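You operate a simulated robot arm through the tools that you are given. There is no shell and no other tool. Be economical: measure what you need, move in short steps, check, and stop when the job is done.

Carry out the task below with a simulated robot arm. There is one attempt and no reset: what you move stays moved.

Task
Clamp ball valve 29 in the test rig, pump it to 4 bar, then bleed it off.
Fine: shut the bleed lever to pump; leave the valve clamped and the bleed open at 0.0.

Only the result counts: the job must be done as asked and must still hold three seconds after the hand-in. Knocking over, shifting, dropping, spilling or breaking anything else fails it.

Robot
A 7-joint arm with a two-finger parallel gripper, fixed in place. Base frame: the origin is at the foot of the arm, x ahead of it, y to its left, z up; the work surface is at about z = 0. Readings come in mm, degrees, newtons and seconds.
With the tool pointing down near the work surface it reaches from about 220 to 580 mm from the base axis. Its first joint turns from -66.0 to 66.0 degrees. Payload 2.5 kg.
The TCP is the grasp point between the finger pads, 23 mm short of the fingertips. In the tool frame z runs along the fingers and y along their closing line. Largest opening 94 mm; finger width 38, thickness 10; the body of the gripper, 54 by 96 mm, starts 39 mm behind the TCP.
Orientation is that of the tool frame in the base frame, as a unit quaternion [x, y, z, w]. With the fingers straight down and closing along the base's y, the tool's x points along the base's -x, its y along +y and its z along -z.

Tools
- The arm moves only by the tool move_arm. Its argument "series" is text: rows parted by semicolons, each of 7 numbers parted by spaces: the closure in counts, from 0 (fully open) to 255 (shut), then the shift along the tool's x, y, z in mm, then the turn, a rotation vector about the tool's x, y, z in degrees. In form: hand x y z rx ry rz; .... A call has 1 to 10 rows; each row shifts and turns the commanded pose from where the row before left it, along the tool's axes as they then stand. Each row takes 0.2 s and may step no farther than 50 mm and 8.6 degrees from the row before; otherwise, or with a gripper value out of range, the whole call is refused. A pose out of reach is approached as far as the arm can. The call stops where the force on the tool passes 40 N (or 10 N more than at its start, if that is more) or the arm is blocked; 0.2 s more then pass. Each finger travels about 108 mm/s and halts on what it meets, pressing with about 45 N; the grip force reading is that of the motor and also rises with nothing between the fingers. The clock runs only during rows and for 0.2 s after the last one: add rows that do not move to give the fingers time. The reply holds the time, the measured pose of the TCP, the force on the tool along the base axes, the opening and the grip force, in the units named above and with some noise, with the torque about the TCP (base axes, N m) and any sound that the robot's microphone picked up.
- Cameras (640 x 400 px; columns grow to the right, rows downward): "scene" is fixed at [125.3, -398.3, 545.9]; the picture's right is [0.82, -0.57, 0.00], its down [-0.34, -0.49, -0.80] and it looks along [0.45, 0.66, -0.60] (base axes); focal length 243 px, centre (320, 200). "wrist" rides on the gripper at [86, 16, -74] in the tool frame; the picture's right is [-0.18, 0.98, 0.00], its down [-0.58, -0.11, -0.81] and it looks along [-0.79, -0.15, 0.59] (tool axes); focal length 243 px, centre (320, 200). There is no depth. A picture from a camera that has moved, and an enlarged one, comes with that camera's place and axes in the base frame and with its lens. The place of the scene camera against the robot may be out by one fixed shift of up to 18 mm in any direction.
- snapshot(camera): a new picture of that camera. It takes no simulated time.
- zoom(camera, box): a new picture of the part [left, top, right, bottom] of that camera's present view, enlarged. It takes no simulated time.
- finish_job(): hands the job in; it is judged then, once.

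Work in short steps. Places have to be worked out from the pictures, the camera data and where the tool is seen: move nearer, look again, correct. Check each grasp and each placing, and mend what went wrong. You have 120 turns and 84 pictures in all, those below and enlarged ones among them. Open the gripper and draw the arm clear of the work before you hand the job in, unless the task says otherwise; then end with one line.

The tools are called after "Request:" as name(argument=value, ...) on one line, values as JSON. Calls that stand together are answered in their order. move_arm: Moves the arm, as the interface text tells. Its arguments: {"type":"object","properties":{"series":{"type":"string"}},"required":["series"]} The other tools are called the same way: snapshot (camera) takes a picture; zoom (camera, box) takes an enlarged picture of a part of a camera's view; finish_job () hands the job in.

At the start:

```text
time: 0.0
tool_pos: [323.0, -108.7, 408.2]
tool_rot: [-0.001, 1.0, -0.001, 0.0]
force: [0.2, 0.1, -0.3]
torque: [-0.01, 0.01, 0.0]
width: 94.0
gripper_force: 0.0
```

scene: 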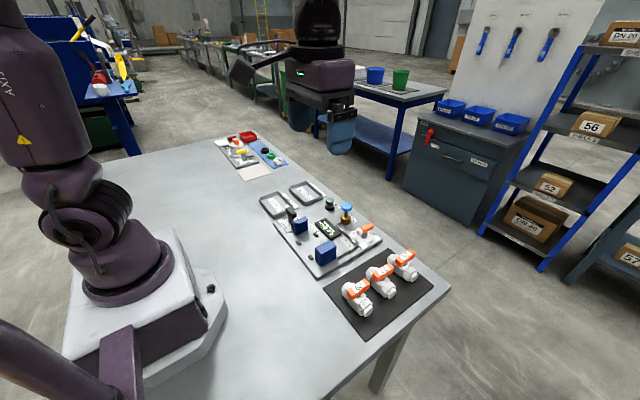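
wrist: 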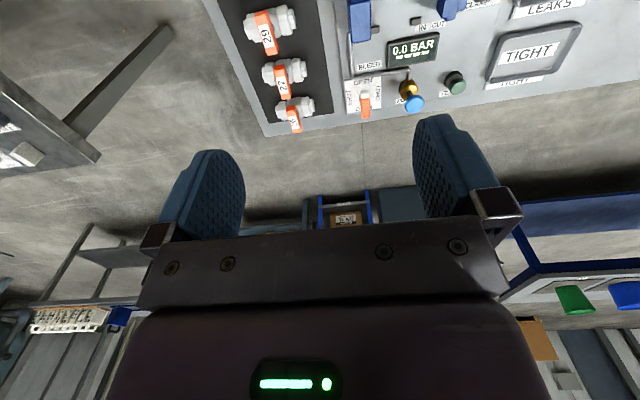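

I'll start with enlarged views of the rig from both cameras.

Request:
zoom(camera="scene", box=[210, 120, 450, 350])

Request:
zoom(camera="wrist", box=[220, 0, 600, 150])

```text
1.74 times, centred on (330, 235) of scene
camera zoom: at [125.3, -398.3, 545.9], right [0.82, -0.57, 0.0], down [-0.34, -0.49, -0.8], along [0.45, 0.66, -0.6], focal length 423 px, centre (303, 139)
```

zoom: 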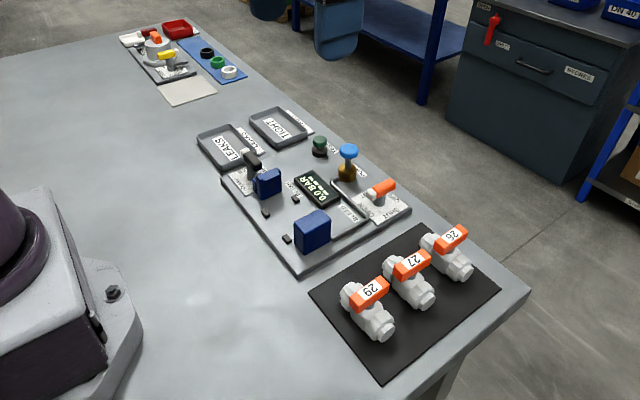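

```text
1.68 times, centred on (410, 75) of wrist
camera zoom: at [235.8, -92.8, 483.3], right [0.18, 0.98, 0.0], down [0.58, -0.11, 0.81], along [0.79, -0.15, -0.59], focal length 409 px, centre (168, 410)
```

zoom: 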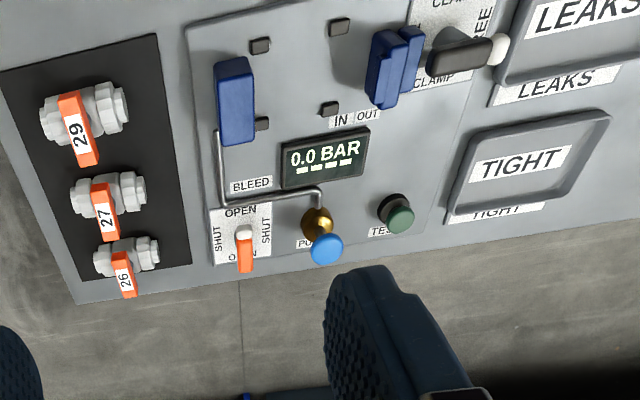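

The rig centre seems near x≈376, y≈5 and valve 29 near (367, -198). I move back and lower for a closer look at the rig.

Request:
move_arm(series="0 16 28 27 0 0 0; 0 16 28 27 0 0 0; 0 16 27 27 0 0 0; 0 16 27 27 0 0 0; 0 0 0 0 0 0 0")

Request:
snapshot(camera="wrist")

```text
time: 1.2
tool_pos: [258.5, -3.2, 299.7]
tool_rot: [0.001, 1.0, 0.001, 0.001]
force: [-0.3, 0.0, 0.0]
torque: [0.03, 0.01, 0.02]
width: 94.0
gripper_force: 0.0
```

```text
79 pictures are left
camera wrist: at [171.9, 13.4, 374.7], right [0.18, 0.98, 0.0], down [0.58, -0.11, 0.81], along [0.79, -0.15, -0.59], focal length 243 px, centre (320, 200)
```

wrist: 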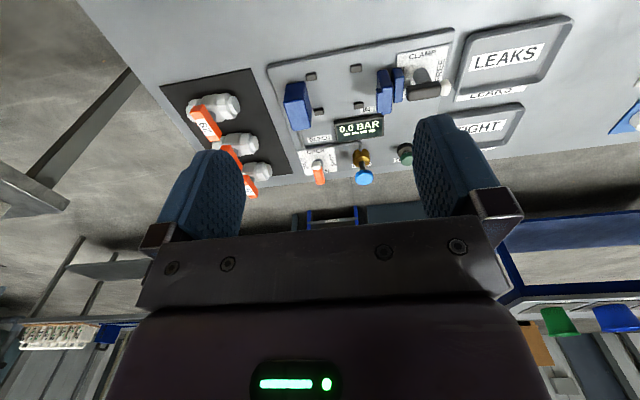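

Request:
zoom(camera="wrist", box=[260, 20, 470, 200])

Request:
zoom(camera="wrist", box=[150, 60, 310, 200])

Request:
zoom(camera="scene", box=[270, 180, 390, 280])

```text
2.22 times, centred on (365, 110) of wrist
camera zoom: at [171.9, 13.4, 374.7], right [0.18, 0.98, 0.0], down [0.58, -0.11, 0.81], along [0.79, -0.15, -0.59], focal length 539 px, centre (220, 400)
```

zoom: 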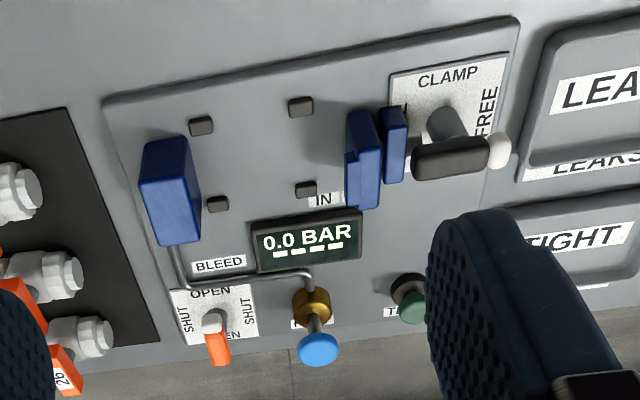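

```text
2.86 times, centred on (230, 130) of wrist
camera zoom: at [171.9, 13.4, 374.7], right [0.18, 0.98, 0.0], down [0.58, -0.11, 0.81], along [0.79, -0.15, -0.59], focal length 693 px, centre (577, 400)
```

zoom: 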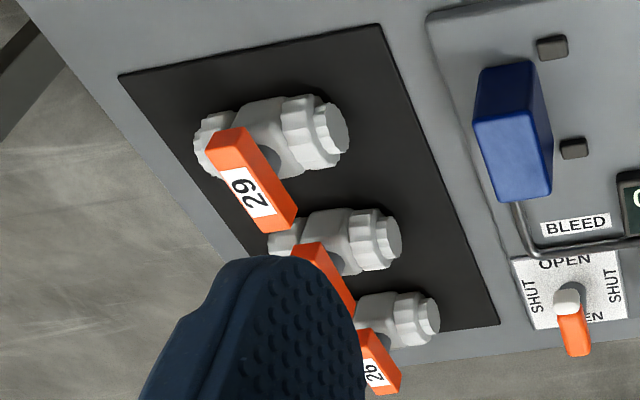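

```text
4.00 times, centred on (330, 230) of scene
camera zoom: at [125.3, -398.3, 545.9], right [0.82, -0.57, 0.0], down [-0.34, -0.49, -0.8], along [0.45, 0.66, -0.6], focal length 974 px, centre (280, 80)
```

zoom: 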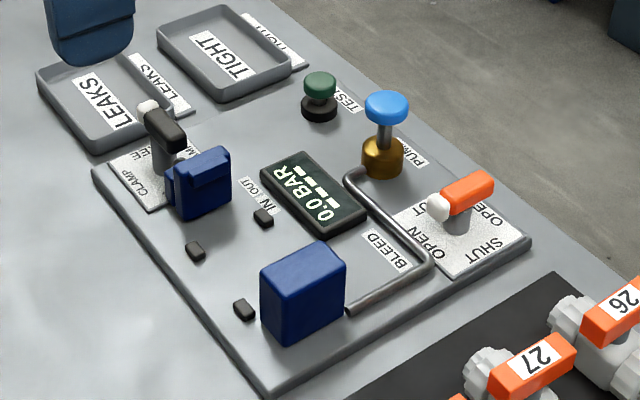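

The lever bars sit crosswise on posts: bleed is now at OPEN (bar along x) and clamp at FREE (bar along y). I go over towards valve 29 to measure it closely.

Request:
move_arm(series="0 0 -38 14 0 0 0; 0 0 -38 14 0 0 0; 0 0 -37 14 0 0 0; 0 0 -37 14 0 0 0; 0 0 -37 14 0 0 0; 0 0 0 0 0 0 0")

Request:
zoom(camera="wrist", box=[220, 0, 540, 200])

```text
time: 2.6
tool_pos: [257.5, -184.7, 234.4]
tool_rot: [0.0, 1.0, 0.0, -0.001]
force: [-0.6, -0.2, 0.3]
torque: [0.01, 0.01, 0.01]
width: 94.0
gripper_force: 0.0
```

```text
2.00 times, centred on (380, 100) of wrist
camera zoom: at [170.8, -169.1, 308.9], right [0.18, 0.98, 0.0], down [0.58, -0.11, 0.81], along [0.79, -0.15, -0.59], focal length 485 px, centre (200, 400)
```

zoom: 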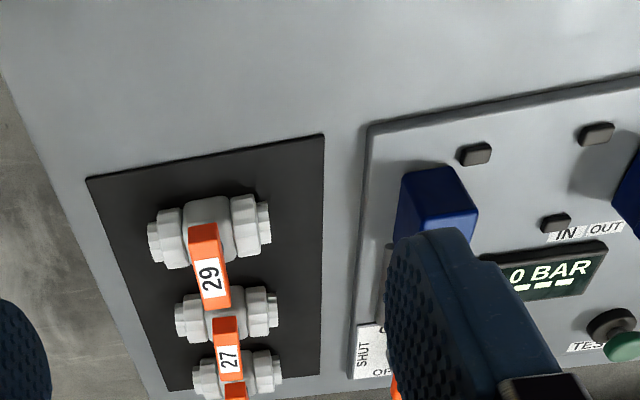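

Valve 29: centre about (367, -200), about 82 long in y, handle top at z≈45 running x 346–411. I check its side profile to decide on the grip.

Request:
zoom(camera="scene", box=[330, 240, 430, 330])

Request:
zoom(camera="wrist", box=[280, 70, 370, 200])

```text
4.44 times, centred on (380, 285) of scene
camera zoom: at [125.3, -398.3, 545.9], right [0.82, -0.57, 0.0], down [-0.34, -0.49, -0.8], along [0.45, 0.66, -0.6], focal length 1082 px, centre (53, -178)
```

zoom: 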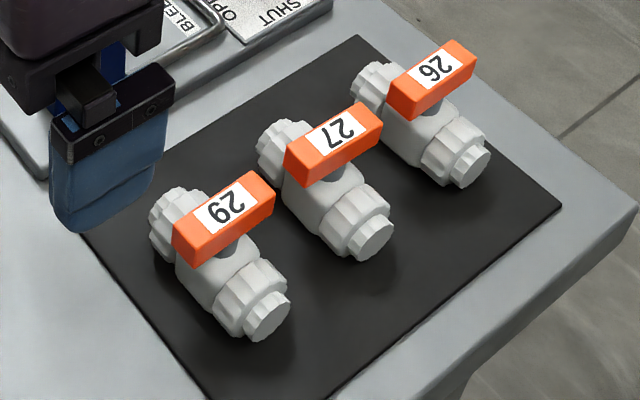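

```text
3.08 times, centred on (325, 135) of wrist
camera zoom: at [170.8, -169.1, 308.9], right [0.18, 0.98, 0.0], down [0.58, -0.11, 0.81], along [0.79, -0.15, -0.59], focal length 746 px, centre (305, 400)
```

zoom: 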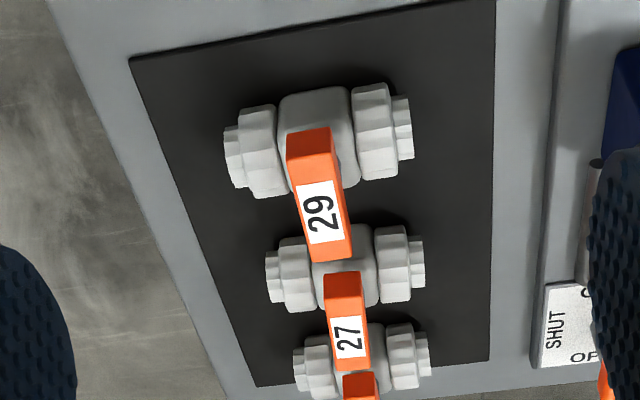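

Re-reading the end face, the handle spans z≈45–60, about 18 wide, centred near (371, -200), above the nuts (tops ≈ 40). I plan to grip the handle over the stem; first move above it with the fingers half closed.

Request:
move_arm(series="140 -28 -4 31 0 0 0; 140 -28 -4 31 0 0 0; 140 -28 -4 31 0 0 0; 140 -28 -3 31 0 0 0; 140 0 0 0 0 0 0")

Request:
snapshot(camera="wrist")

Request:
zoom(camera="scene", box=[310, 210, 430, 330])

```text
time: 3.8
tool_pos: [373.0, -200.9, 109.0]
tool_rot: [0.0, 1.0, 0.0, 0.0]
force: [0.6, -0.3, -0.1]
torque: [-0.01, -0.03, -0.02]
width: 42.4
gripper_force: 0.0
```

```text
72 pictures are left
camera wrist: at [286.7, -185.6, 184.3], right [0.18, 0.98, 0.0], down [0.58, -0.11, 0.81], along [0.79, -0.15, -0.59], focal length 243 px, centre (320, 200)
```

wrist: 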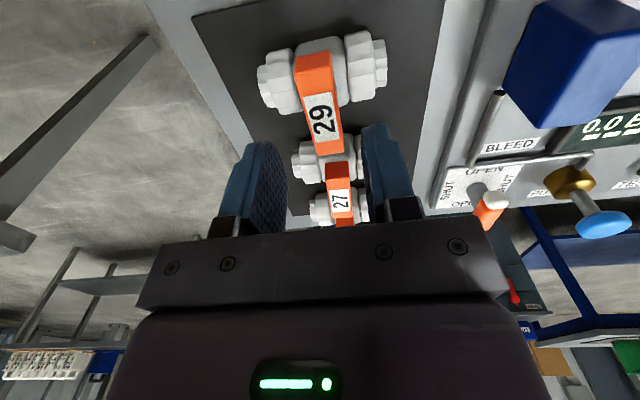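

```text
3.33 times, centred on (370, 270) of scene
camera zoom: at [125.3, -398.3, 545.9], right [0.82, -0.57, 0.0], down [-0.34, -0.49, -0.8], along [0.45, 0.66, -0.6], focal length 811 px, centre (153, -33)
```

zoom: 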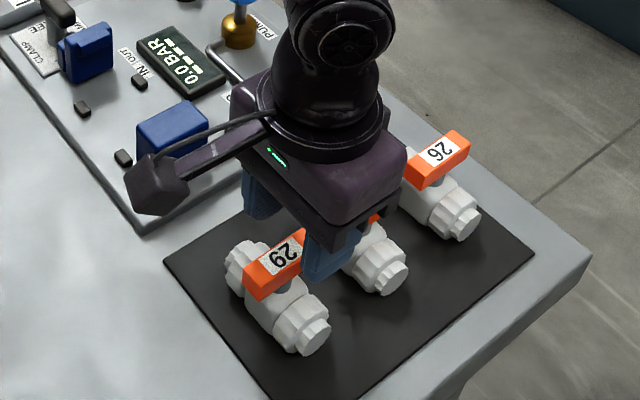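

Handle is centred at about (371.5, -200), and the tool is well aligned. Descend to z≈72 and look.

Request:
move_arm(series="140 1 0.5 20 0 0 0; 140 0 0 17 0 0 0; 140 0 0 0 0 0 0")

Request:
zoom(camera="wrist", box=[220, 0, 460, 260])

Request:
zoom(camera="scene", box=[330, 250, 410, 330])

```text
time: 4.6
tool_pos: [370.2, -199.9, 69.8]
tool_rot: [0.0, 1.0, 0.0, 0.0]
force: [0.8, -0.2, 0.9]
torque: [-0.02, -0.01, -0.02]
width: 42.3
gripper_force: 0.1
```

```text
1.54 times, centred on (340, 130) of wrist
camera zoom: at [283.2, -184.1, 144.3], right [0.18, 0.98, 0.0], down [0.58, -0.11, 0.81], along [0.79, -0.15, -0.59], focal length 373 px, centre (289, 308)
```

zoom: 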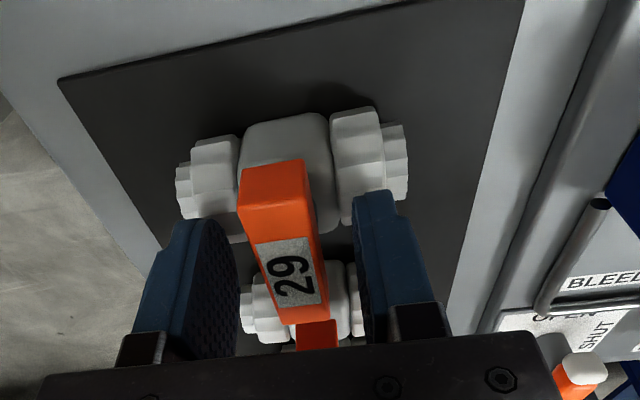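

```text
5.00 times, centred on (370, 290) of scene
camera zoom: at [125.3, -398.3, 545.9], right [0.82, -0.57, 0.0], down [-0.34, -0.49, -0.8], along [0.45, 0.66, -0.6], focal length 1217 px, centre (70, -250)
```

zoom: 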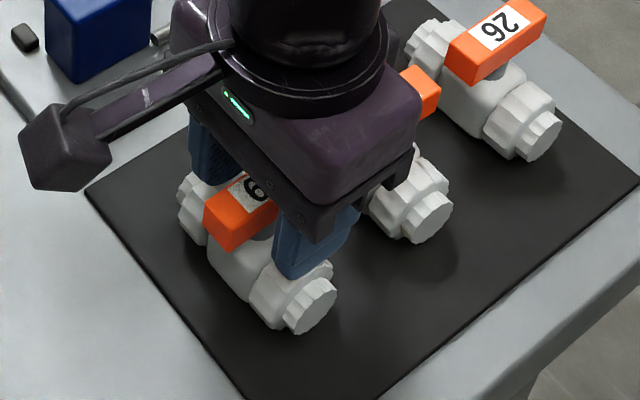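

Handle spans about z 45–64 between the pads, tips at z≈47. Closing the grip.

Request:
move_arm(series="200 0 0 0 0 0 0; 255 0 0 0 0 0 0; 255 0 0 0 0 0 0")

Request:
move_arm(series="255 0 0 -10 0 0 0; 255 0 0 -20 0 0 0; 255 0 0 -30 0 0 0; 255 0 0 0 0 0 0")

Request:
snapshot(camera="wrist")

Request:
zoom(camera="scene", box=[310, 210, 430, 330])

```text
time: 5.4
tool_pos: [368.7, -199.8, 69.5]
tool_rot: [0.0, 1.0, 0.0, -0.001]
force: [0.3, 0.2, 0.5]
torque: [0.0, -0.04, 0.0]
width: 17.6
gripper_force: 44.8
```

```text
time: 6.4
tool_pos: [368.7, -199.7, 131.2]
tool_rot: [0.0, 1.0, -0.001, 0.0]
force: [0.3, -0.3, -1.6]
torque: [0.0, 0.0, 0.01]
width: 17.6
gripper_force: 45.1
```

```text
68 pictures are left
camera wrist: at [281.7, -183.9, 205.7], right [0.18, 0.98, 0.0], down [0.58, -0.11, 0.81], along [0.79, -0.15, -0.59], focal length 243 px, centre (320, 200)
```

wrist: 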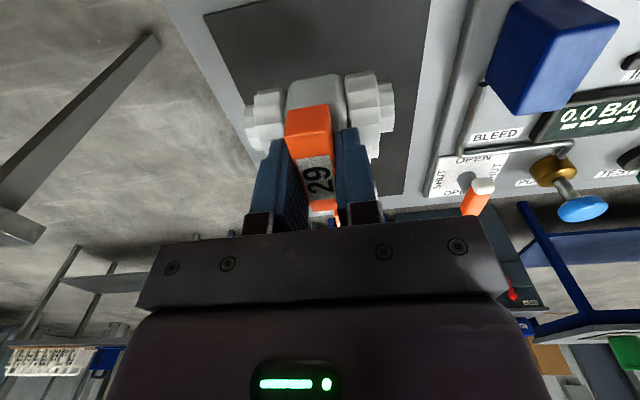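

```text
3.33 times, centred on (370, 270) of scene
camera zoom: at [125.3, -398.3, 545.9], right [0.82, -0.57, 0.0], down [-0.34, -0.49, -0.8], along [0.45, 0.66, -0.6], focal length 811 px, centre (153, -33)
```

zoom: 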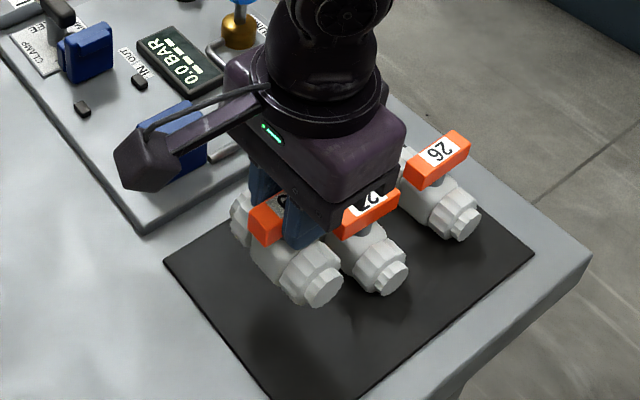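

Valve 29 is held at its handle (width 17.6) and lifted. Now raise and carry it over the nest, whose four pads centre at about (378.5, 0).

Request:
move_arm(series="255 0 0 -30 0 0 0; 255 0 0 -30 0 0 0; 255 -2 40 0 0 0 0; 255 -2 40 0 0 0 0; 255 -2 40 0 0 0 0; 255 -2 40 0 0 0 0; 255 -1 41 0 0 0 0; 255 0 0 0 0 0 0; 255 0 0 0 0 0 0")

Request:
snapshot(camera="wrist")

Request:
zoom(camera="scene", box=[260, 140, 400, 280])

```text
time: 8.4
tool_pos: [378.6, 3.2, 192.9]
tool_rot: [0.001, 1.0, 0.0, 0.001]
force: [-0.5, -0.9, -1.3]
torque: [-0.01, -0.02, 0.01]
width: 17.7
gripper_force: 44.8
```

```text
66 pictures are left
camera wrist: at [292.6, 18.6, 268.1], right [0.18, 0.98, 0.0], down [0.58, -0.11, 0.81], along [0.79, -0.15, -0.59], focal length 243 px, centre (320, 200)
```

wrist: 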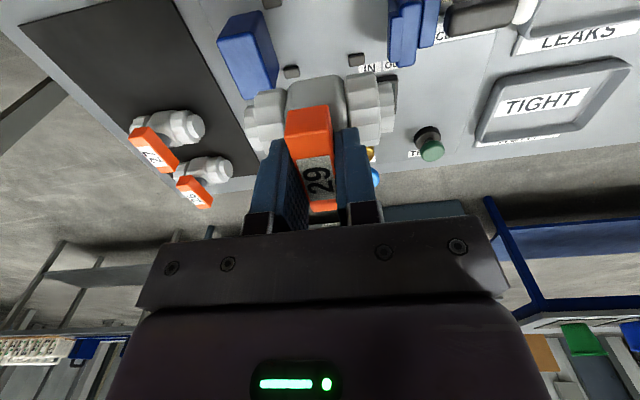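

```text
2.86 times, centred on (330, 210) of scene
camera zoom: at [125.3, -398.2, 545.9], right [0.82, -0.57, 0.0], down [-0.34, -0.49, -0.8], along [0.45, 0.66, -0.6], focal length 695 px, centre (291, 171)
```

zoom: 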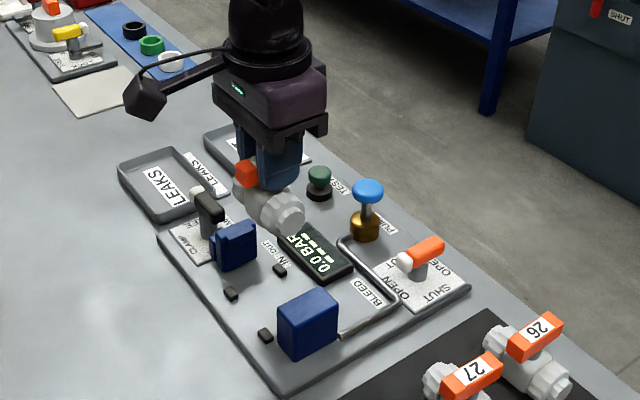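

I zoom to locate the jaws' inner faces exactly relative to the valve.

Request:
zoom(camera="wrist", box=[200, 0, 460, 160])

```text
2.46 times, centred on (330, 80) of wrist
camera zoom: at [292.6, 18.6, 268.1], right [0.18, 0.98, 0.0], down [0.58, -0.11, 0.81], along [0.79, -0.15, -0.59], focal length 597 px, centre (295, 495)
```

zoom: 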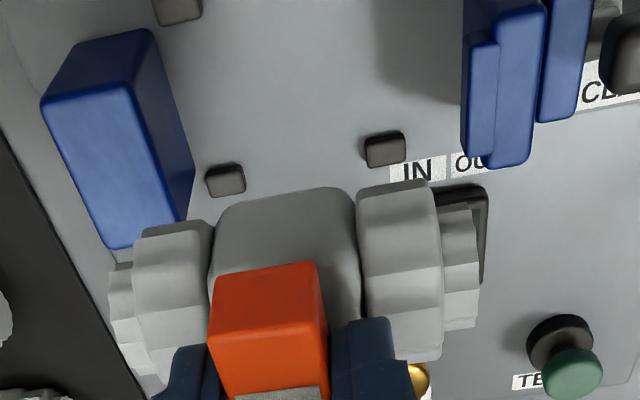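

Left jaw face is y≈-46, top z≈53; the right jaw face is ≈+57; valve length ≈85, its centre about 1.3 left of the TCP. I shift 3 mm right (−y) and lower to just above the nest.

Request:
move_arm(series="255 -1 -3 25 0 0 0; 255 0 0 30 0 0 0; 255 0 0 30 0 0 0; 255 0 0 15 0 0 0; 255 0 0 0 0 0 0; 255 0 0 0 0 0 0")

Request:
zoom(camera="wrist", box=[200, 0, 460, 160])

Request:
zoom(camera="scene", box=[270, 170, 380, 280])

```text
time: 9.8
tool_pos: [381.2, -3.1, 89.8]
tool_rot: [0.0, 1.0, -0.001, 0.0]
force: [-0.4, 0.6, -1.6]
torque: [-0.01, 0.02, 0.02]
width: 17.9
gripper_force: 44.9
```

```text
2.46 times, centred on (330, 80) of wrist
camera zoom: at [294.1, 13.6, 165.0], right [0.18, 0.98, 0.0], down [0.58, -0.11, 0.81], along [0.79, -0.15, -0.59], focal length 597 px, centre (295, 495)
```

zoom: 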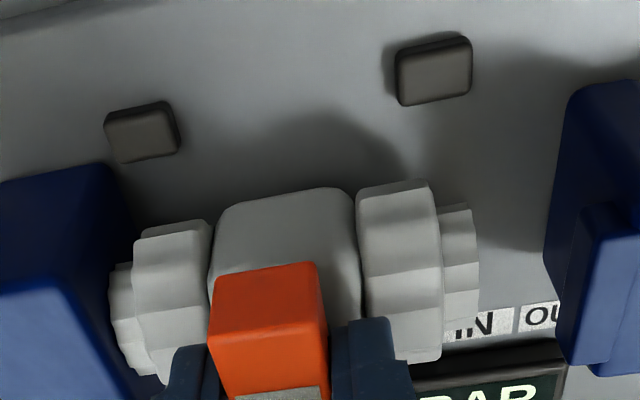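

```text
3.64 times, centred on (325, 225) of scene
camera zoom: at [125.3, -398.3, 545.9], right [0.82, -0.57, 0.0], down [-0.34, -0.49, -0.8], along [0.45, 0.66, -0.6], focal length 885 px, centre (302, 109)
```

zoom: 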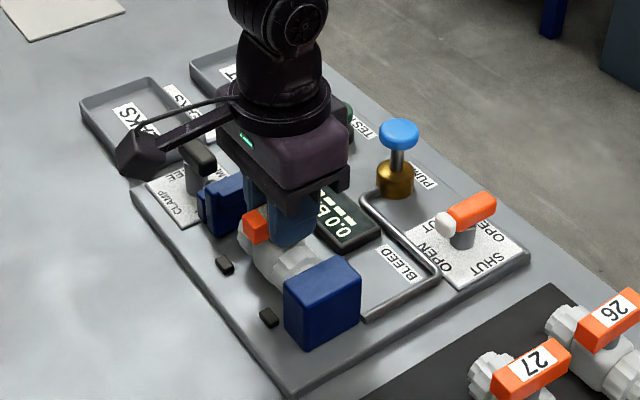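

The valve's left end is nearly against the left jaw, so I shift +4 in y, then lower gently towards contact.

Request:
move_arm(series="255 1 4 0 0 0 0; 255 0 0 0 0 0 0; 255 0 0 5 0 0 0; 255 0 0 4 0 0 0; 255 0 0 2 0 0 0; 255 0 0 0 0 0 0")

```text
time: 11.2
tool_pos: [376.2, 1.3, 77.9]
tool_rot: [0.0, 1.0, 0.0, 0.0]
force: [0.0, 0.4, -0.5]
torque: [-0.02, -0.01, 0.02]
width: 17.8
gripper_force: 44.9
```

Not clearly in contact yet; keep lowering in 1 mm steps.

Request:
move_arm(series="255 0 0 1 0 0 0; 255 0 0 1 0 0 0; 255 0 0 0 0 0 0")

Request:
zoom(camera="wrist", box=[200, 0, 460, 160])

```text
time: 12.0
tool_pos: [377.6, 1.7, 77.7]
tool_rot: [0.001, 1.0, 0.0, 0.0]
force: [-0.8, -0.9, 2.2]
torque: [-0.05, 0.1, 0.02]
width: 17.6
gripper_force: 45.5
```

```text
2.46 times, centred on (330, 80) of wrist
camera zoom: at [291.5, 17.1, 152.2], right [0.18, 0.98, 0.0], down [0.58, -0.11, 0.81], along [0.79, -0.15, -0.59], focal length 597 px, centre (295, 495)
```

zoom: 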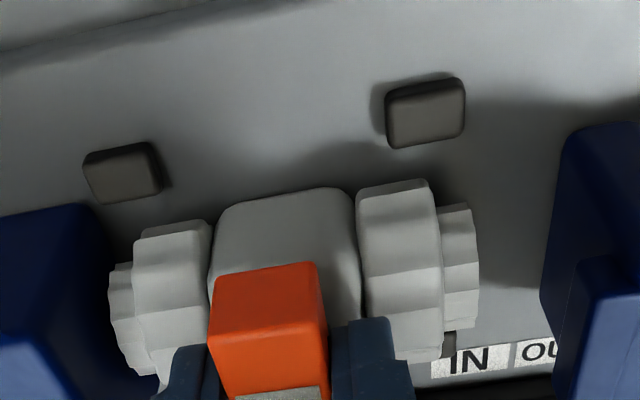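

Contact with the plate at z≈77.7 (8 mm above the mat level). I open the fingers partially and let the valve settle.

Request:
move_arm(series="255 0 0 1 0 0 0; 200 0 0 0 0 0 0; 140 0 0 0 0 0 0; 140 0 0 0 0 0 0")

Request:
move_arm(series="140 0 0 -30 0 0 0; 140 0 0 -40 0 0 0; 140 0 0 -40 0 0 0; 140 30 0 0 0 0 0; 140 30 0 0 0 0 0; 140 20 0 0 0 0 0; 140 0 0 0 0 0 0")

Request:
snapshot(camera="wrist")

Request:
zoom(camera="scene", box=[270, 170, 380, 280])

```text
time: 13.0
tool_pos: [378.1, 0.8, 76.3]
tool_rot: [0.0, 1.0, -0.001, 0.0]
force: [-0.4, 0.2, 0.5]
torque: [-0.01, -0.02, -0.02]
width: 42.4
gripper_force: 0.1
```

```text
time: 14.6
tool_pos: [297.5, 2.8, 186.2]
tool_rot: [-0.001, 1.0, 0.0, 0.0]
force: [0.0, -0.6, 0.1]
torque: [-0.01, 0.0, -0.04]
width: 42.4
gripper_force: 0.1
```

```text
60 pictures are left
camera wrist: at [212.2, 19.3, 260.7], right [0.18, 0.98, 0.0], down [0.58, -0.11, 0.81], along [0.79, -0.15, -0.59], focal length 243 px, centre (320, 200)
```

wrist: 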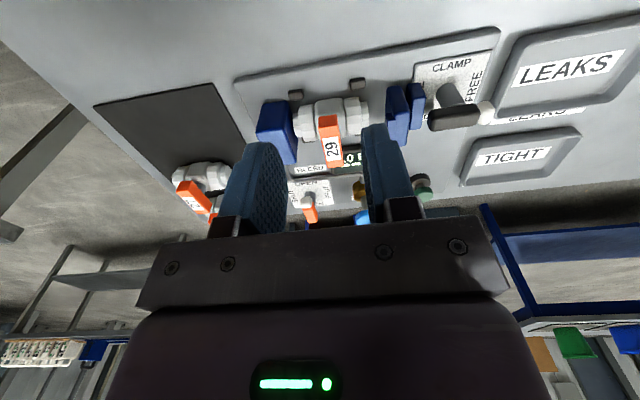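

```text
3.64 times, centred on (325, 225) of scene
camera zoom: at [125.3, -398.3, 545.9], right [0.82, -0.57, 0.0], down [-0.34, -0.49, -0.8], along [0.45, 0.66, -0.6], focal length 885 px, centre (302, 109)
```

zoom: 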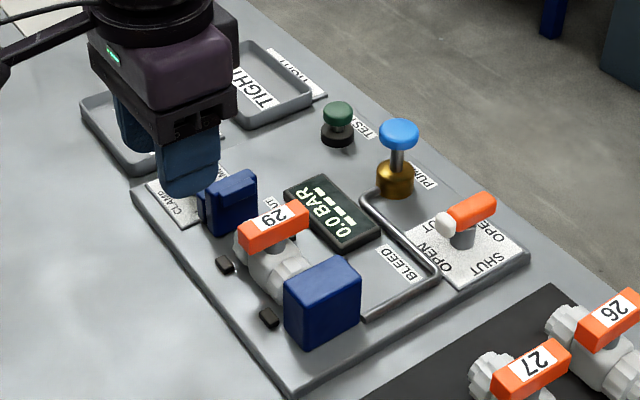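

Valve is seated between the jaws. Now a close look at the clamp lever.

Request:
zoom(camera="wrist", box=[240, 30, 520, 205])

```text
2.29 times, centred on (380, 118) of wrist
camera zoom: at [212.2, 19.3, 260.7], right [0.18, 0.98, 0.0], down [0.58, -0.11, 0.81], along [0.79, -0.15, -0.59], focal length 555 px, centre (183, 389)
```

zoom: 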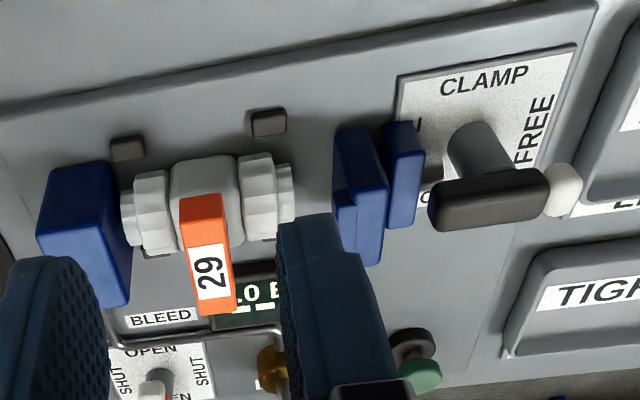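

Clamp bar: pivot near (376, 124), bar z≈45–62, along y, white tip at FREE. I move above it (staying high) and then yaw 90° so the fingers straddle it.

Request:
move_arm(series="140 -20 30 0 0 0 0; 140 -20 30 0 0 0 0; 140 -20 31 0 0 0 0; 140 -18 31 0 0 0 0; 140 0 0 0 0 0 8.5; 140 0 0 0 0 0 8.5; 140 0 0 0 0 0 8.5; 140 0 0 0 0 0 8.5; 140 0 0 0 0 0 8.5; 140 0 0 0 0 0 8.5")

Request:
move_arm(series="140 0 0 0 0 0 8.5; 140 0 0 0 0 0 8.5; 140 0 0 0 0 0 8.5; 140 0 0 0 0 0 8.5; 140 0 0 0 0 0 5; 140 0 0 0 0 0 0")

Request:
snapshot(camera="wrist")

```text
time: 16.8
tool_pos: [374.9, 125.2, 184.6]
tool_rot: [0.433, 0.902, 0.0, 0.0]
force: [0.5, -0.2, -0.3]
torque: [-0.03, 0.01, -0.02]
width: 42.4
gripper_force: 0.0
```

```text
time: 18.2
tool_pos: [376.0, 124.2, 185.0]
tool_rot: [0.708, 0.706, 0.0, 0.0]
force: [-0.5, 1.0, 0.3]
torque: [0.02, 0.01, -0.02]
width: 42.4
gripper_force: 0.0
```

```text
57 pictures are left
camera wrist: at [392.6, 210.0, 260.1], right [0.98, -0.19, 0.0], down [-0.11, -0.58, 0.81], along [-0.15, -0.79, -0.59], focal length 243 px, centre (320, 200)
```

wrist: 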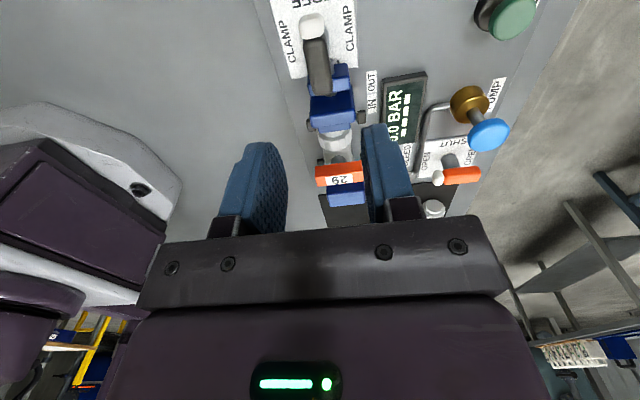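

The bar appears at x≈374, y≈95–150. Descend to z≈105 and re-check.

Request:
move_arm(series="140 0 -2 40 0 0 0; 140 0 0 40 0 0 0; 140 0 0 0 0 0 0")

Request:
zoom(camera="wrist", box=[200, 0, 460, 240])

Request:
zoom(camera="scene", box=[250, 150, 360, 260])

```text
time: 19.0
tool_pos: [373.6, 124.3, 105.3]
tool_rot: [0.707, 0.707, 0.0, 0.0]
force: [-0.1, -0.4, 0.2]
torque: [0.03, 0.02, -0.01]
width: 42.4
gripper_force: 0.1
```

```text
1.67 times, centred on (330, 120) of wrist
camera zoom: at [390.5, 209.3, 180.0], right [0.98, -0.18, 0.0], down [-0.11, -0.58, 0.81], along [-0.15, -0.79, -0.59], focal length 404 px, centre (303, 333)
```

zoom: 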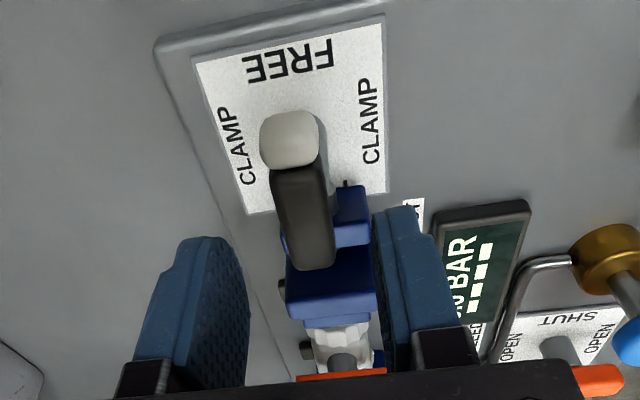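

```text
3.64 times, centred on (305, 205) of scene
camera zoom: at [125.3, -398.3, 545.9], right [0.82, -0.57, 0.0], down [-0.34, -0.49, -0.8], along [0.45, 0.66, -0.6], focal length 885 px, centre (374, 182)
```

zoom: 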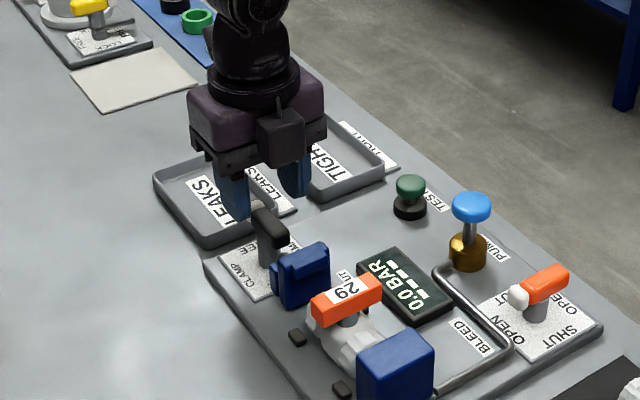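

Plate centre, hence pivot, is (374, 122); bar top at z≈63. Lower to z≈70 with fingers straddling the bar, then grip.

Request:
move_arm(series="140 -2 0 15 0 0 0; 140 0 0 12 0 0 0; 140 0 0 8 0 0 0; 140 0 0 0 0 0 0")

Request:
zoom(camera="wrist", box=[200, 0, 460, 240])

```text
time: 20.0
tool_pos: [374.4, 121.2, 69.5]
tool_rot: [0.707, 0.707, 0.0, 0.0]
force: [-0.5, -0.6, 0.5]
torque: [0.01, 0.03, -0.02]
width: 42.4
gripper_force: 0.0
```

```text
1.67 times, centred on (330, 120) of wrist
camera zoom: at [391.1, 207.7, 144.5], right [0.98, -0.18, 0.0], down [-0.11, -0.58, 0.81], along [-0.15, -0.79, -0.59], focal length 404 px, centre (303, 333)
```

zoom: 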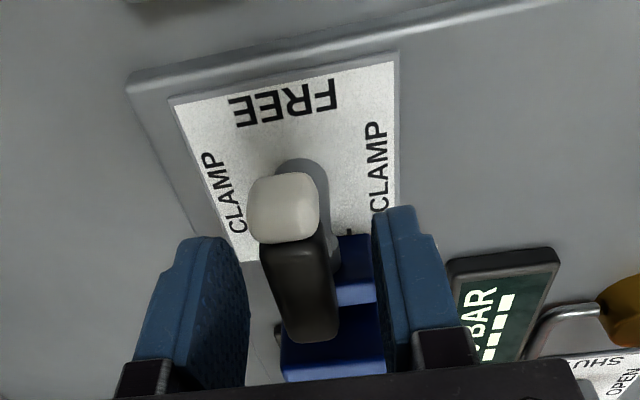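

Bar sits between the pads. Grip it.

Request:
move_arm(series="200 0 0 0 0 0 0; 255 0 0 0 0 0 0; 255 0 0 0 0 0 0")

Request:
move_arm(series="255 0 0 0 0 0 -8; 255 0 0 0 0 0 -8; 255 0 0 0 0 0 0")

Request:
zoom(camera="scene", box=[250, 150, 360, 260])

```text
time: 20.8
tool_pos: [373.0, 120.4, 69.7]
tool_rot: [0.707, 0.707, -0.001, 0.0]
force: [-3.1, 0.0, 0.3]
torque: [0.16, -0.02, 0.0]
width: 19.7
gripper_force: 45.0
```

```text
time: 21.6
tool_pos: [376.2, 122.0, 69.3]
tool_rot: [0.601, 0.799, 0.001, 0.001]
force: [2.9, 1.0, -9.9]
torque: [0.4, 0.17, -0.02]
width: 19.5
gripper_force: 44.6
```

```text
3.64 times, centred on (305, 205) of scene
camera zoom: at [125.3, -398.3, 545.9], right [0.82, -0.57, 0.0], down [-0.34, -0.49, -0.8], along [0.45, 0.66, -0.6], focal length 885 px, centre (374, 182)
```

zoom: 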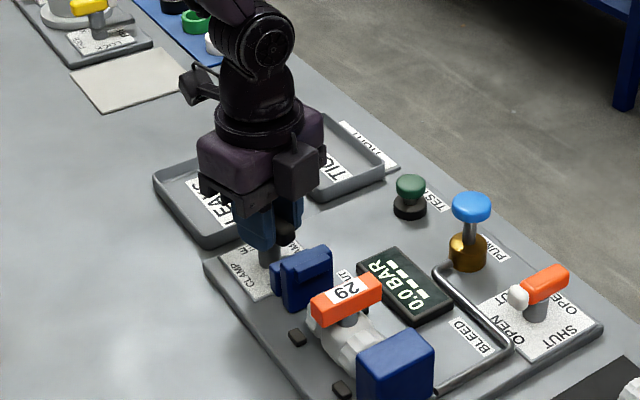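

It turns with little torque. Continue turning towards CLAMP.

Request:
move_arm(series="255 0 0 0.5 0 0 -8; 255 0 0 0 0 0 -8; 255 0 0 0 0 0 -8; 255 0 0 0 0 0 -8; 255 0 0 0 0 0 0")

Request:
zoom(camera="scene", box=[250, 150, 360, 260])

Request:
zoom(camera="wrist", box=[180, 0, 500, 240])

```text
time: 22.8
tool_pos: [376.3, 122.5, 69.8]
tool_rot: [0.357, 0.934, 0.003, 0.003]
force: [26.0, 12.1, -26.7]
torque: [0.47, -0.02, -0.04]
width: 19.6
gripper_force: 45.1
```

```text
3.64 times, centred on (305, 205) of scene
camera zoom: at [125.4, -398.2, 545.9], right [0.82, -0.57, 0.0], down [-0.34, -0.49, -0.8], along [0.45, 0.66, -0.6], focal length 885 px, centre (374, 182)
```

zoom: 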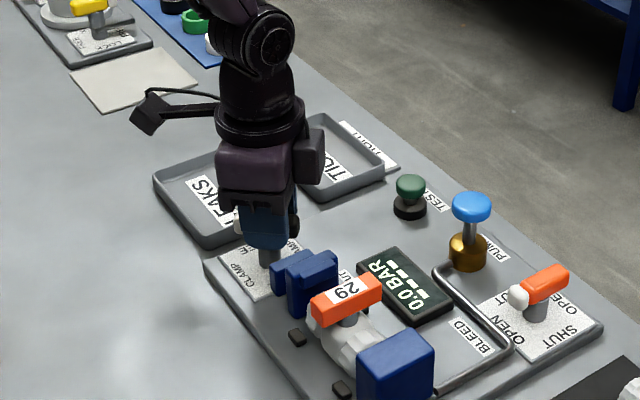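

```text
1.67 times, centred on (340, 120) of wrist
camera zoom: at [322.5, 191.8, 144.5], right [0.79, 0.61, 0.01], down [0.35, -0.47, 0.81], along [0.5, -0.64, -0.59], focal length 404 px, centre (287, 333)
```

zoom: 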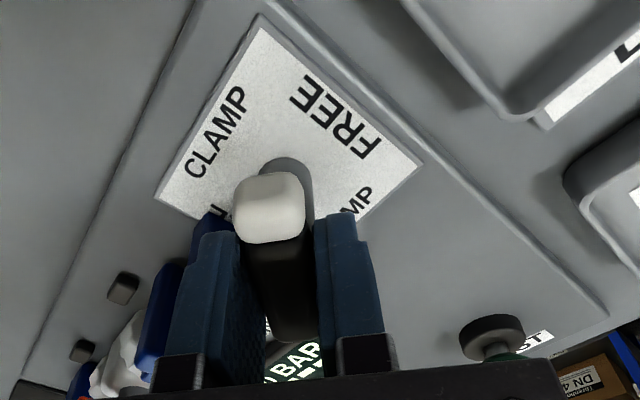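

The jaw is advancing and the lever follows, but side force builds, meaning my rotation centre is off the pivot. I yield along the force before continuing.

Request:
move_arm(series="255 -0.5 1.5 1 0 0 0; 255 0 0 0 0 0 0")

```text
time: 23.4
tool_pos: [375.9, 122.6, 70.0]
tool_rot: [0.359, 0.933, 0.0, 0.002]
force: [3.3, 5.3, 19.4]
torque: [-0.63, -0.82, 0.0]
width: 19.6
gripper_force: 45.0
```

Nearly relieved; back up slightly in z and go on turning.

Request:
move_arm(series="255 0 0.3 -0.5 0 0 0; 255 0 0 0 0 0 -8; 255 0 0 0 0 0 -8; 255 0 0 0 0 0 0")

```text
time: 24.4
tool_pos: [377.4, 124.4, 69.2]
tool_rot: [0.223, 0.975, 0.0, 0.001]
force: [13.7, 3.9, 3.4]
torque: [-0.06, -0.43, -0.04]
width: 19.3
gripper_force: 45.3
```

Request:
move_arm(series="255 -0.7 0.5 0 0 0 -8; 255 0 0 0 0 0 -8; 255 -0.5 0.3 0 0 0 -8; 255 0 0 0 0 0 0")

Request:
zoom(camera="scene", box=[250, 150, 360, 260])

Request:
zoom(camera="wrist", box=[180, 0, 500, 240])

```text
time: 25.4
tool_pos: [378.6, 124.1, 69.1]
tool_rot: [0.015, 1.0, 0.001, 0.001]
force: [6.7, 6.2, 8.2]
torque: [0.06, -1.01, 0.02]
width: 19.6
gripper_force: 44.5
```

```text
3.64 times, centred on (305, 205) of scene
camera zoom: at [125.2, -398.3, 545.9], right [0.82, -0.57, 0.0], down [-0.34, -0.49, -0.8], along [0.45, 0.66, -0.6], focal length 885 px, centre (374, 182)
```

zoom: 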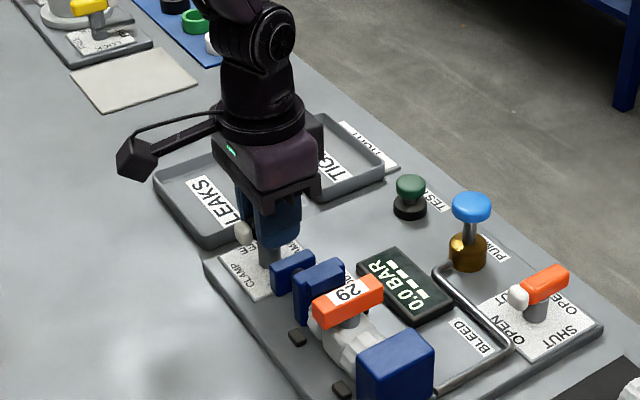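

```text
1.67 times, centred on (340, 120) of wrist
camera zoom: at [291.7, 143.2, 144.6], right [0.22, 0.98, 0.0], down [0.58, -0.13, 0.81], along [0.79, -0.17, -0.59], focal length 404 px, centre (287, 333)
```

zoom: 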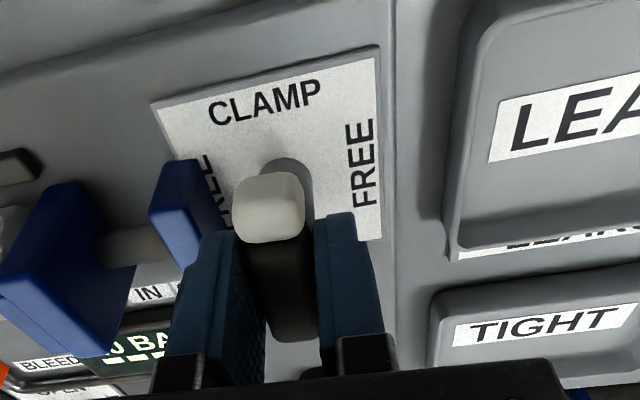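

Lever is at CLAMP with about 2° left and the jaw is against the valve. Turn the last bit, then release and retreat upward.

Request:
move_arm(series="255 0 0 0 0 0 -3; 255 0 0 0 0 0 0; 255 0 0 0 0 0 0")

Request:
move_arm(series="220 0 0 0 0 0 0; 140 0 0 0 0 0 0; 140 0 0 0 0 0 0; 140 0 0 -30 0 0 1.5; 140 0 0 -40 0 0 0; 140 0 0 -40 0 0 0; 140 40 -15 0 0 0 0; 140 40 -15 0 0 0 0; 140 0 0 0 0 0 0")

Request:
snapshot(camera="wrist")

Request:
zoom(camera="scene", box=[260, 160, 380, 280])

```text
time: 26.2
tool_pos: [377.0, 124.8, 69.3]
tool_rot: [-0.009, 1.0, 0.001, -0.001]
force: [0.9, 14.5, 28.6]
torque: [0.28, 0.62, -0.15]
width: 19.4
gripper_force: 44.7
```

```text
time: 28.2
tool_pos: [293.2, 95.7, 179.4]
tool_rot: [0.005, 1.0, 0.0, 0.0]
force: [0.7, -0.2, 0.0]
torque: [0.0, -0.01, 0.02]
width: 42.3
gripper_force: 0.0
```

```text
48 pictures are left
camera wrist: at [207.8, 112.5, 253.1], right [0.19, 0.98, 0.0], down [0.58, -0.11, 0.81], along [0.79, -0.16, -0.59], focal length 243 px, centre (320, 200)
```

wrist: 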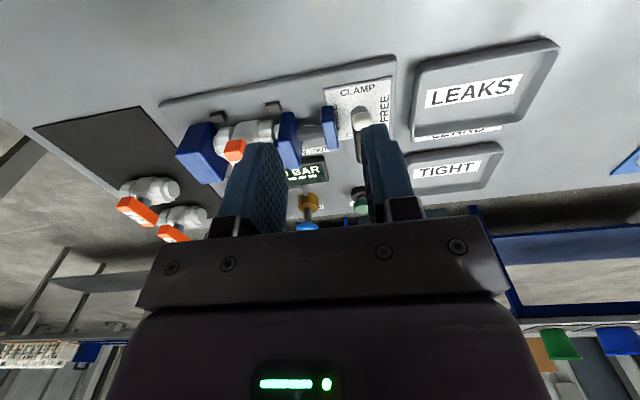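

```text
3.33 times, centred on (320, 220) of scene
camera zoom: at [125.3, -398.3, 545.9], right [0.82, -0.57, 0.0], down [-0.34, -0.49, -0.8], along [0.45, 0.66, -0.6], focal length 811 px, centre (320, 133)
```

zoom: 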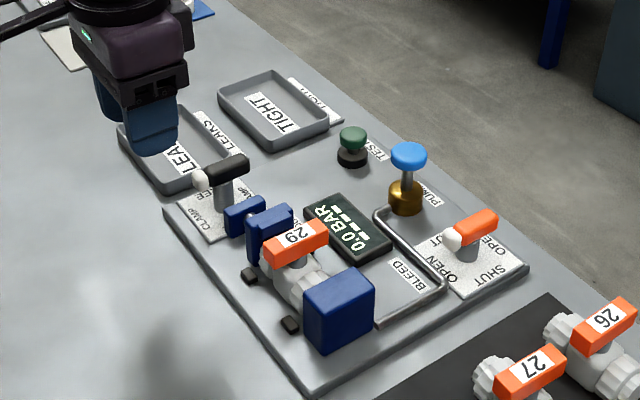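

Valve is clamped. Next the bleed lever, estimated pivot near (529, -55). Move nearer to measure it.

Request:
move_arm(series="140 -25 -29 -4 0 0 0; 140 -25 -29 -4 0 0 0; 140 -25 -29 -4 0 0 0; 140 -25 -29 -4 0 0 0; 140 -25 -30 -4 0 0 0; 140 0 0 0 0 0 0; 140 0 0 0 0 0 0")

Request:
zoom(camera="wrist", box=[190, 0, 510, 200])

```text
time: 29.8
tool_pos: [420.5, -54.0, 200.4]
tool_rot: [0.004, 1.0, 0.0, 0.0]
force: [0.4, -0.1, 0.2]
torque: [-0.01, -0.01, -0.01]
width: 42.3
gripper_force: 0.0
```

```text
2.00 times, centred on (350, 100) of wrist
camera zoom: at [335.0, -37.4, 275.4], right [0.19, 0.98, 0.0], down [0.58, -0.11, 0.81], along [0.79, -0.16, -0.59], focal length 485 px, centre (260, 400)
```

zoom: 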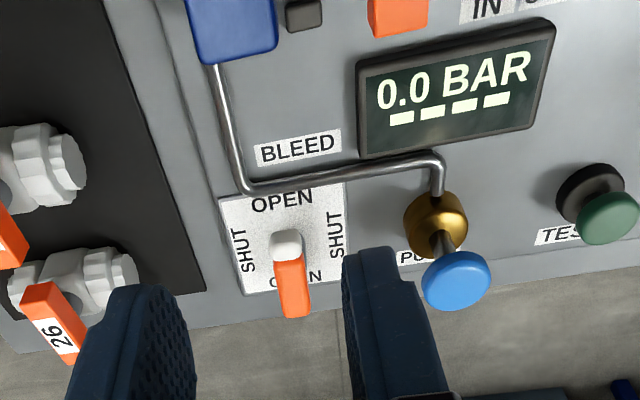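

Triangulating, the bleed bar is lower than the clamp one: top z≈44, bar x≈502–560, y≈-59, pivot (530, -59). The pump knob is at about (519, 30, 75). Move above the bleed lever.

Request:
move_arm(series="140 -37 -2 20 0 0 -0.5; 140 -37 -2 20 0 0 0; 140 -35 -1 20 0 0 0; 140 0 0 25 0 0 0; 140 0 0 0 0 0 0; 140 0 0 0 0 0 0")

Request:
zoom(camera="wrist", box=[200, 0, 460, 240])

Request:
zoom(camera="scene", box=[300, 170, 420, 290])

```text
time: 31.2
tool_pos: [531.6, -58.5, 114.8]
tool_rot: [0.0, 1.0, 0.001, 0.0]
force: [-0.6, -0.3, -1.2]
torque: [0.01, 0.0, -0.01]
width: 42.5
gripper_force: 0.0
```

```text
1.67 times, centred on (330, 120) of wrist
camera zoom: at [446.2, -42.4, 189.3], right [0.18, 0.98, 0.0], down [0.58, -0.11, 0.81], along [0.79, -0.15, -0.59], focal length 404 px, centre (303, 333)
```

zoom: 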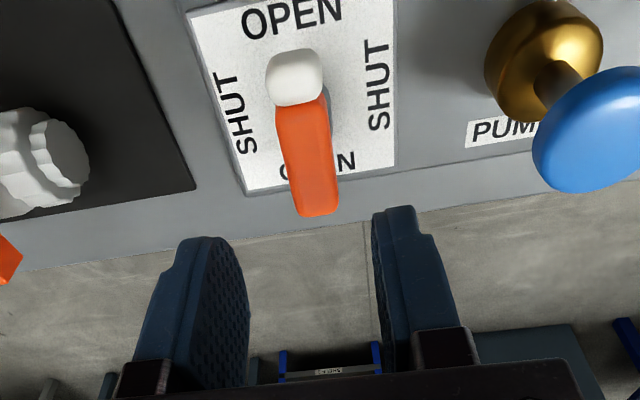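

```text
3.33 times, centred on (360, 230) of scene
camera zoom: at [125.3, -398.3, 545.9], right [0.82, -0.57, 0.0], down [-0.34, -0.49, -0.8], along [0.45, 0.66, -0.6], focal length 811 px, centre (187, 100)
```

zoom: 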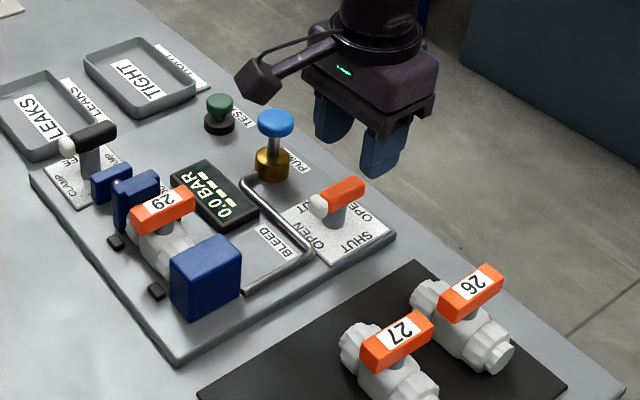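

Refined: bar y≈-56.5, pivot x≈527. Shift 4 mm back and 2 mm to +y, then descend to z≈55.

Request:
move_arm(series="140 4 2 20 0 0 0; 140 0 0 20 0 0 0; 140 0 0 18 0 0 0; 140 0 0 0 0 0 0")

Request:
zoom(camera="wrist", box=[200, 0, 460, 240])

Request:
zoom(camera="scene", box=[300, 170, 420, 290])

```text
time: 32.2
tool_pos: [525.6, -57.2, 57.1]
tool_rot: [0.0, 1.0, 0.0, -0.001]
force: [-0.1, -0.6, -0.6]
torque: [0.01, 0.0, 0.01]
width: 42.4
gripper_force: 0.0
```

```text
1.67 times, centred on (330, 120) of wrist
camera zoom: at [440.3, -41.8, 131.8], right [0.18, 0.98, 0.0], down [0.58, -0.11, 0.81], along [0.79, -0.15, -0.59], focal length 404 px, centre (303, 333)
```

zoom: 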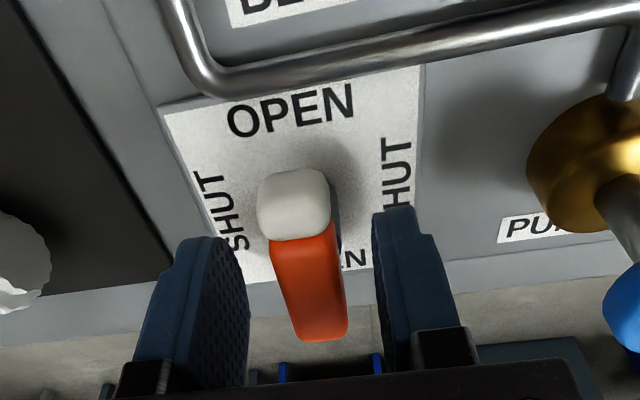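

```text
3.33 times, centred on (360, 230) of scene
camera zoom: at [125.3, -398.3, 545.9], right [0.82, -0.57, 0.0], down [-0.34, -0.49, -0.8], along [0.45, 0.66, -0.6], focal length 811 px, centre (187, 100)
```

zoom: 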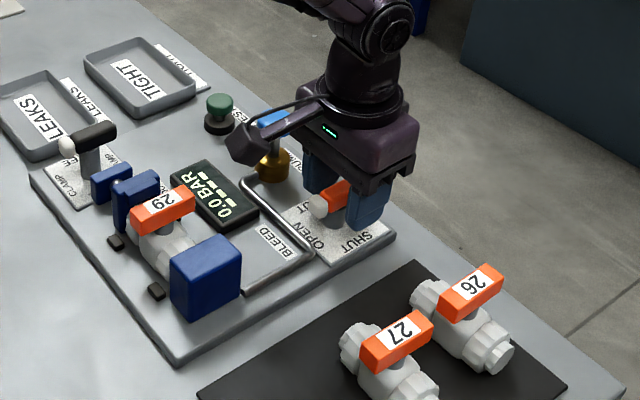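

Same bar geometry relative to the pads as at the clamp lever. Grip and start turning to SHUT.

Request:
move_arm(series="200 0 0 0 0 0 0; 255 0 0 0 0 0 0; 255 0 0 0 0 0 0; 255 0 0 0 0 0 8; 255 0 0 0 0 0 8; 255 0 0 0 0 0 0")

```text
time: 33.6
tool_pos: [527.3, -56.0, 57.0]
tool_rot: [0.14, 0.99, 0.0, 0.0]
force: [-9.3, 18.1, 14.5]
torque: [0.14, -0.34, -0.05]
width: 19.6
gripper_force: 45.0
```

Turning; relieve the side force slightly as I go.

Request:
move_arm(series="255 0.8 0.9 -0.3 0 0 0; 255 0 0 0 0 0 8; 255 0 0 0 0 0 8; 255 0 0 0 0 0 0")

```text
time: 34.6
tool_pos: [525.3, -57.2, 55.8]
tool_rot: [0.278, 0.961, -0.001, 0.001]
force: [2.8, 1.8, 1.0]
torque: [-0.01, -0.35, -0.03]
width: 19.3
gripper_force: 45.3
```

Request:
move_arm(series="255 0 0 0 0 0 8; 255 0 0 0 0 0 8; 255 0 0 0 0 0 0")

```text
time: 35.4
tool_pos: [524.5, -58.4, 57.1]
tool_rot: [0.408, 0.913, -0.003, 0.001]
force: [2.7, -15.7, 1.7]
torque: [0.29, 0.29, 0.04]
width: 19.8
gripper_force: 44.6
```

Request:
move_arm(series="255 -0.7 -0.5 0 0 0 8; 255 0 0 0 0 0 8; 255 0 0 0 0 0 0")

```text
time: 36.2
tool_pos: [524.3, -59.6, 56.6]
tool_rot: [0.531, 0.847, -0.003, 0.0]
force: [-11.0, -20.7, 6.3]
torque: [-0.08, 0.24, 0.07]
width: 19.6
gripper_force: 45.1
```

Request:
move_arm(series="255 -0.8 -1.1 0 0 0 0; 255 0 0 0 0 0 8; 255 0 0 0 0 0 8; 255 0 0 0 0 0 0")

```text
time: 37.3
tool_pos: [522.9, -59.0, 56.6]
tool_rot: [0.645, 0.765, -0.004, -0.002]
force: [-1.9, -0.1, 2.2]
torque: [-0.16, -0.12, 0.03]
width: 19.7
gripper_force: 44.9
stopped in row 4: the force on the tool passed its limit at 40 N (the readings are from after the stop); the commanded pose is now the measured one
```

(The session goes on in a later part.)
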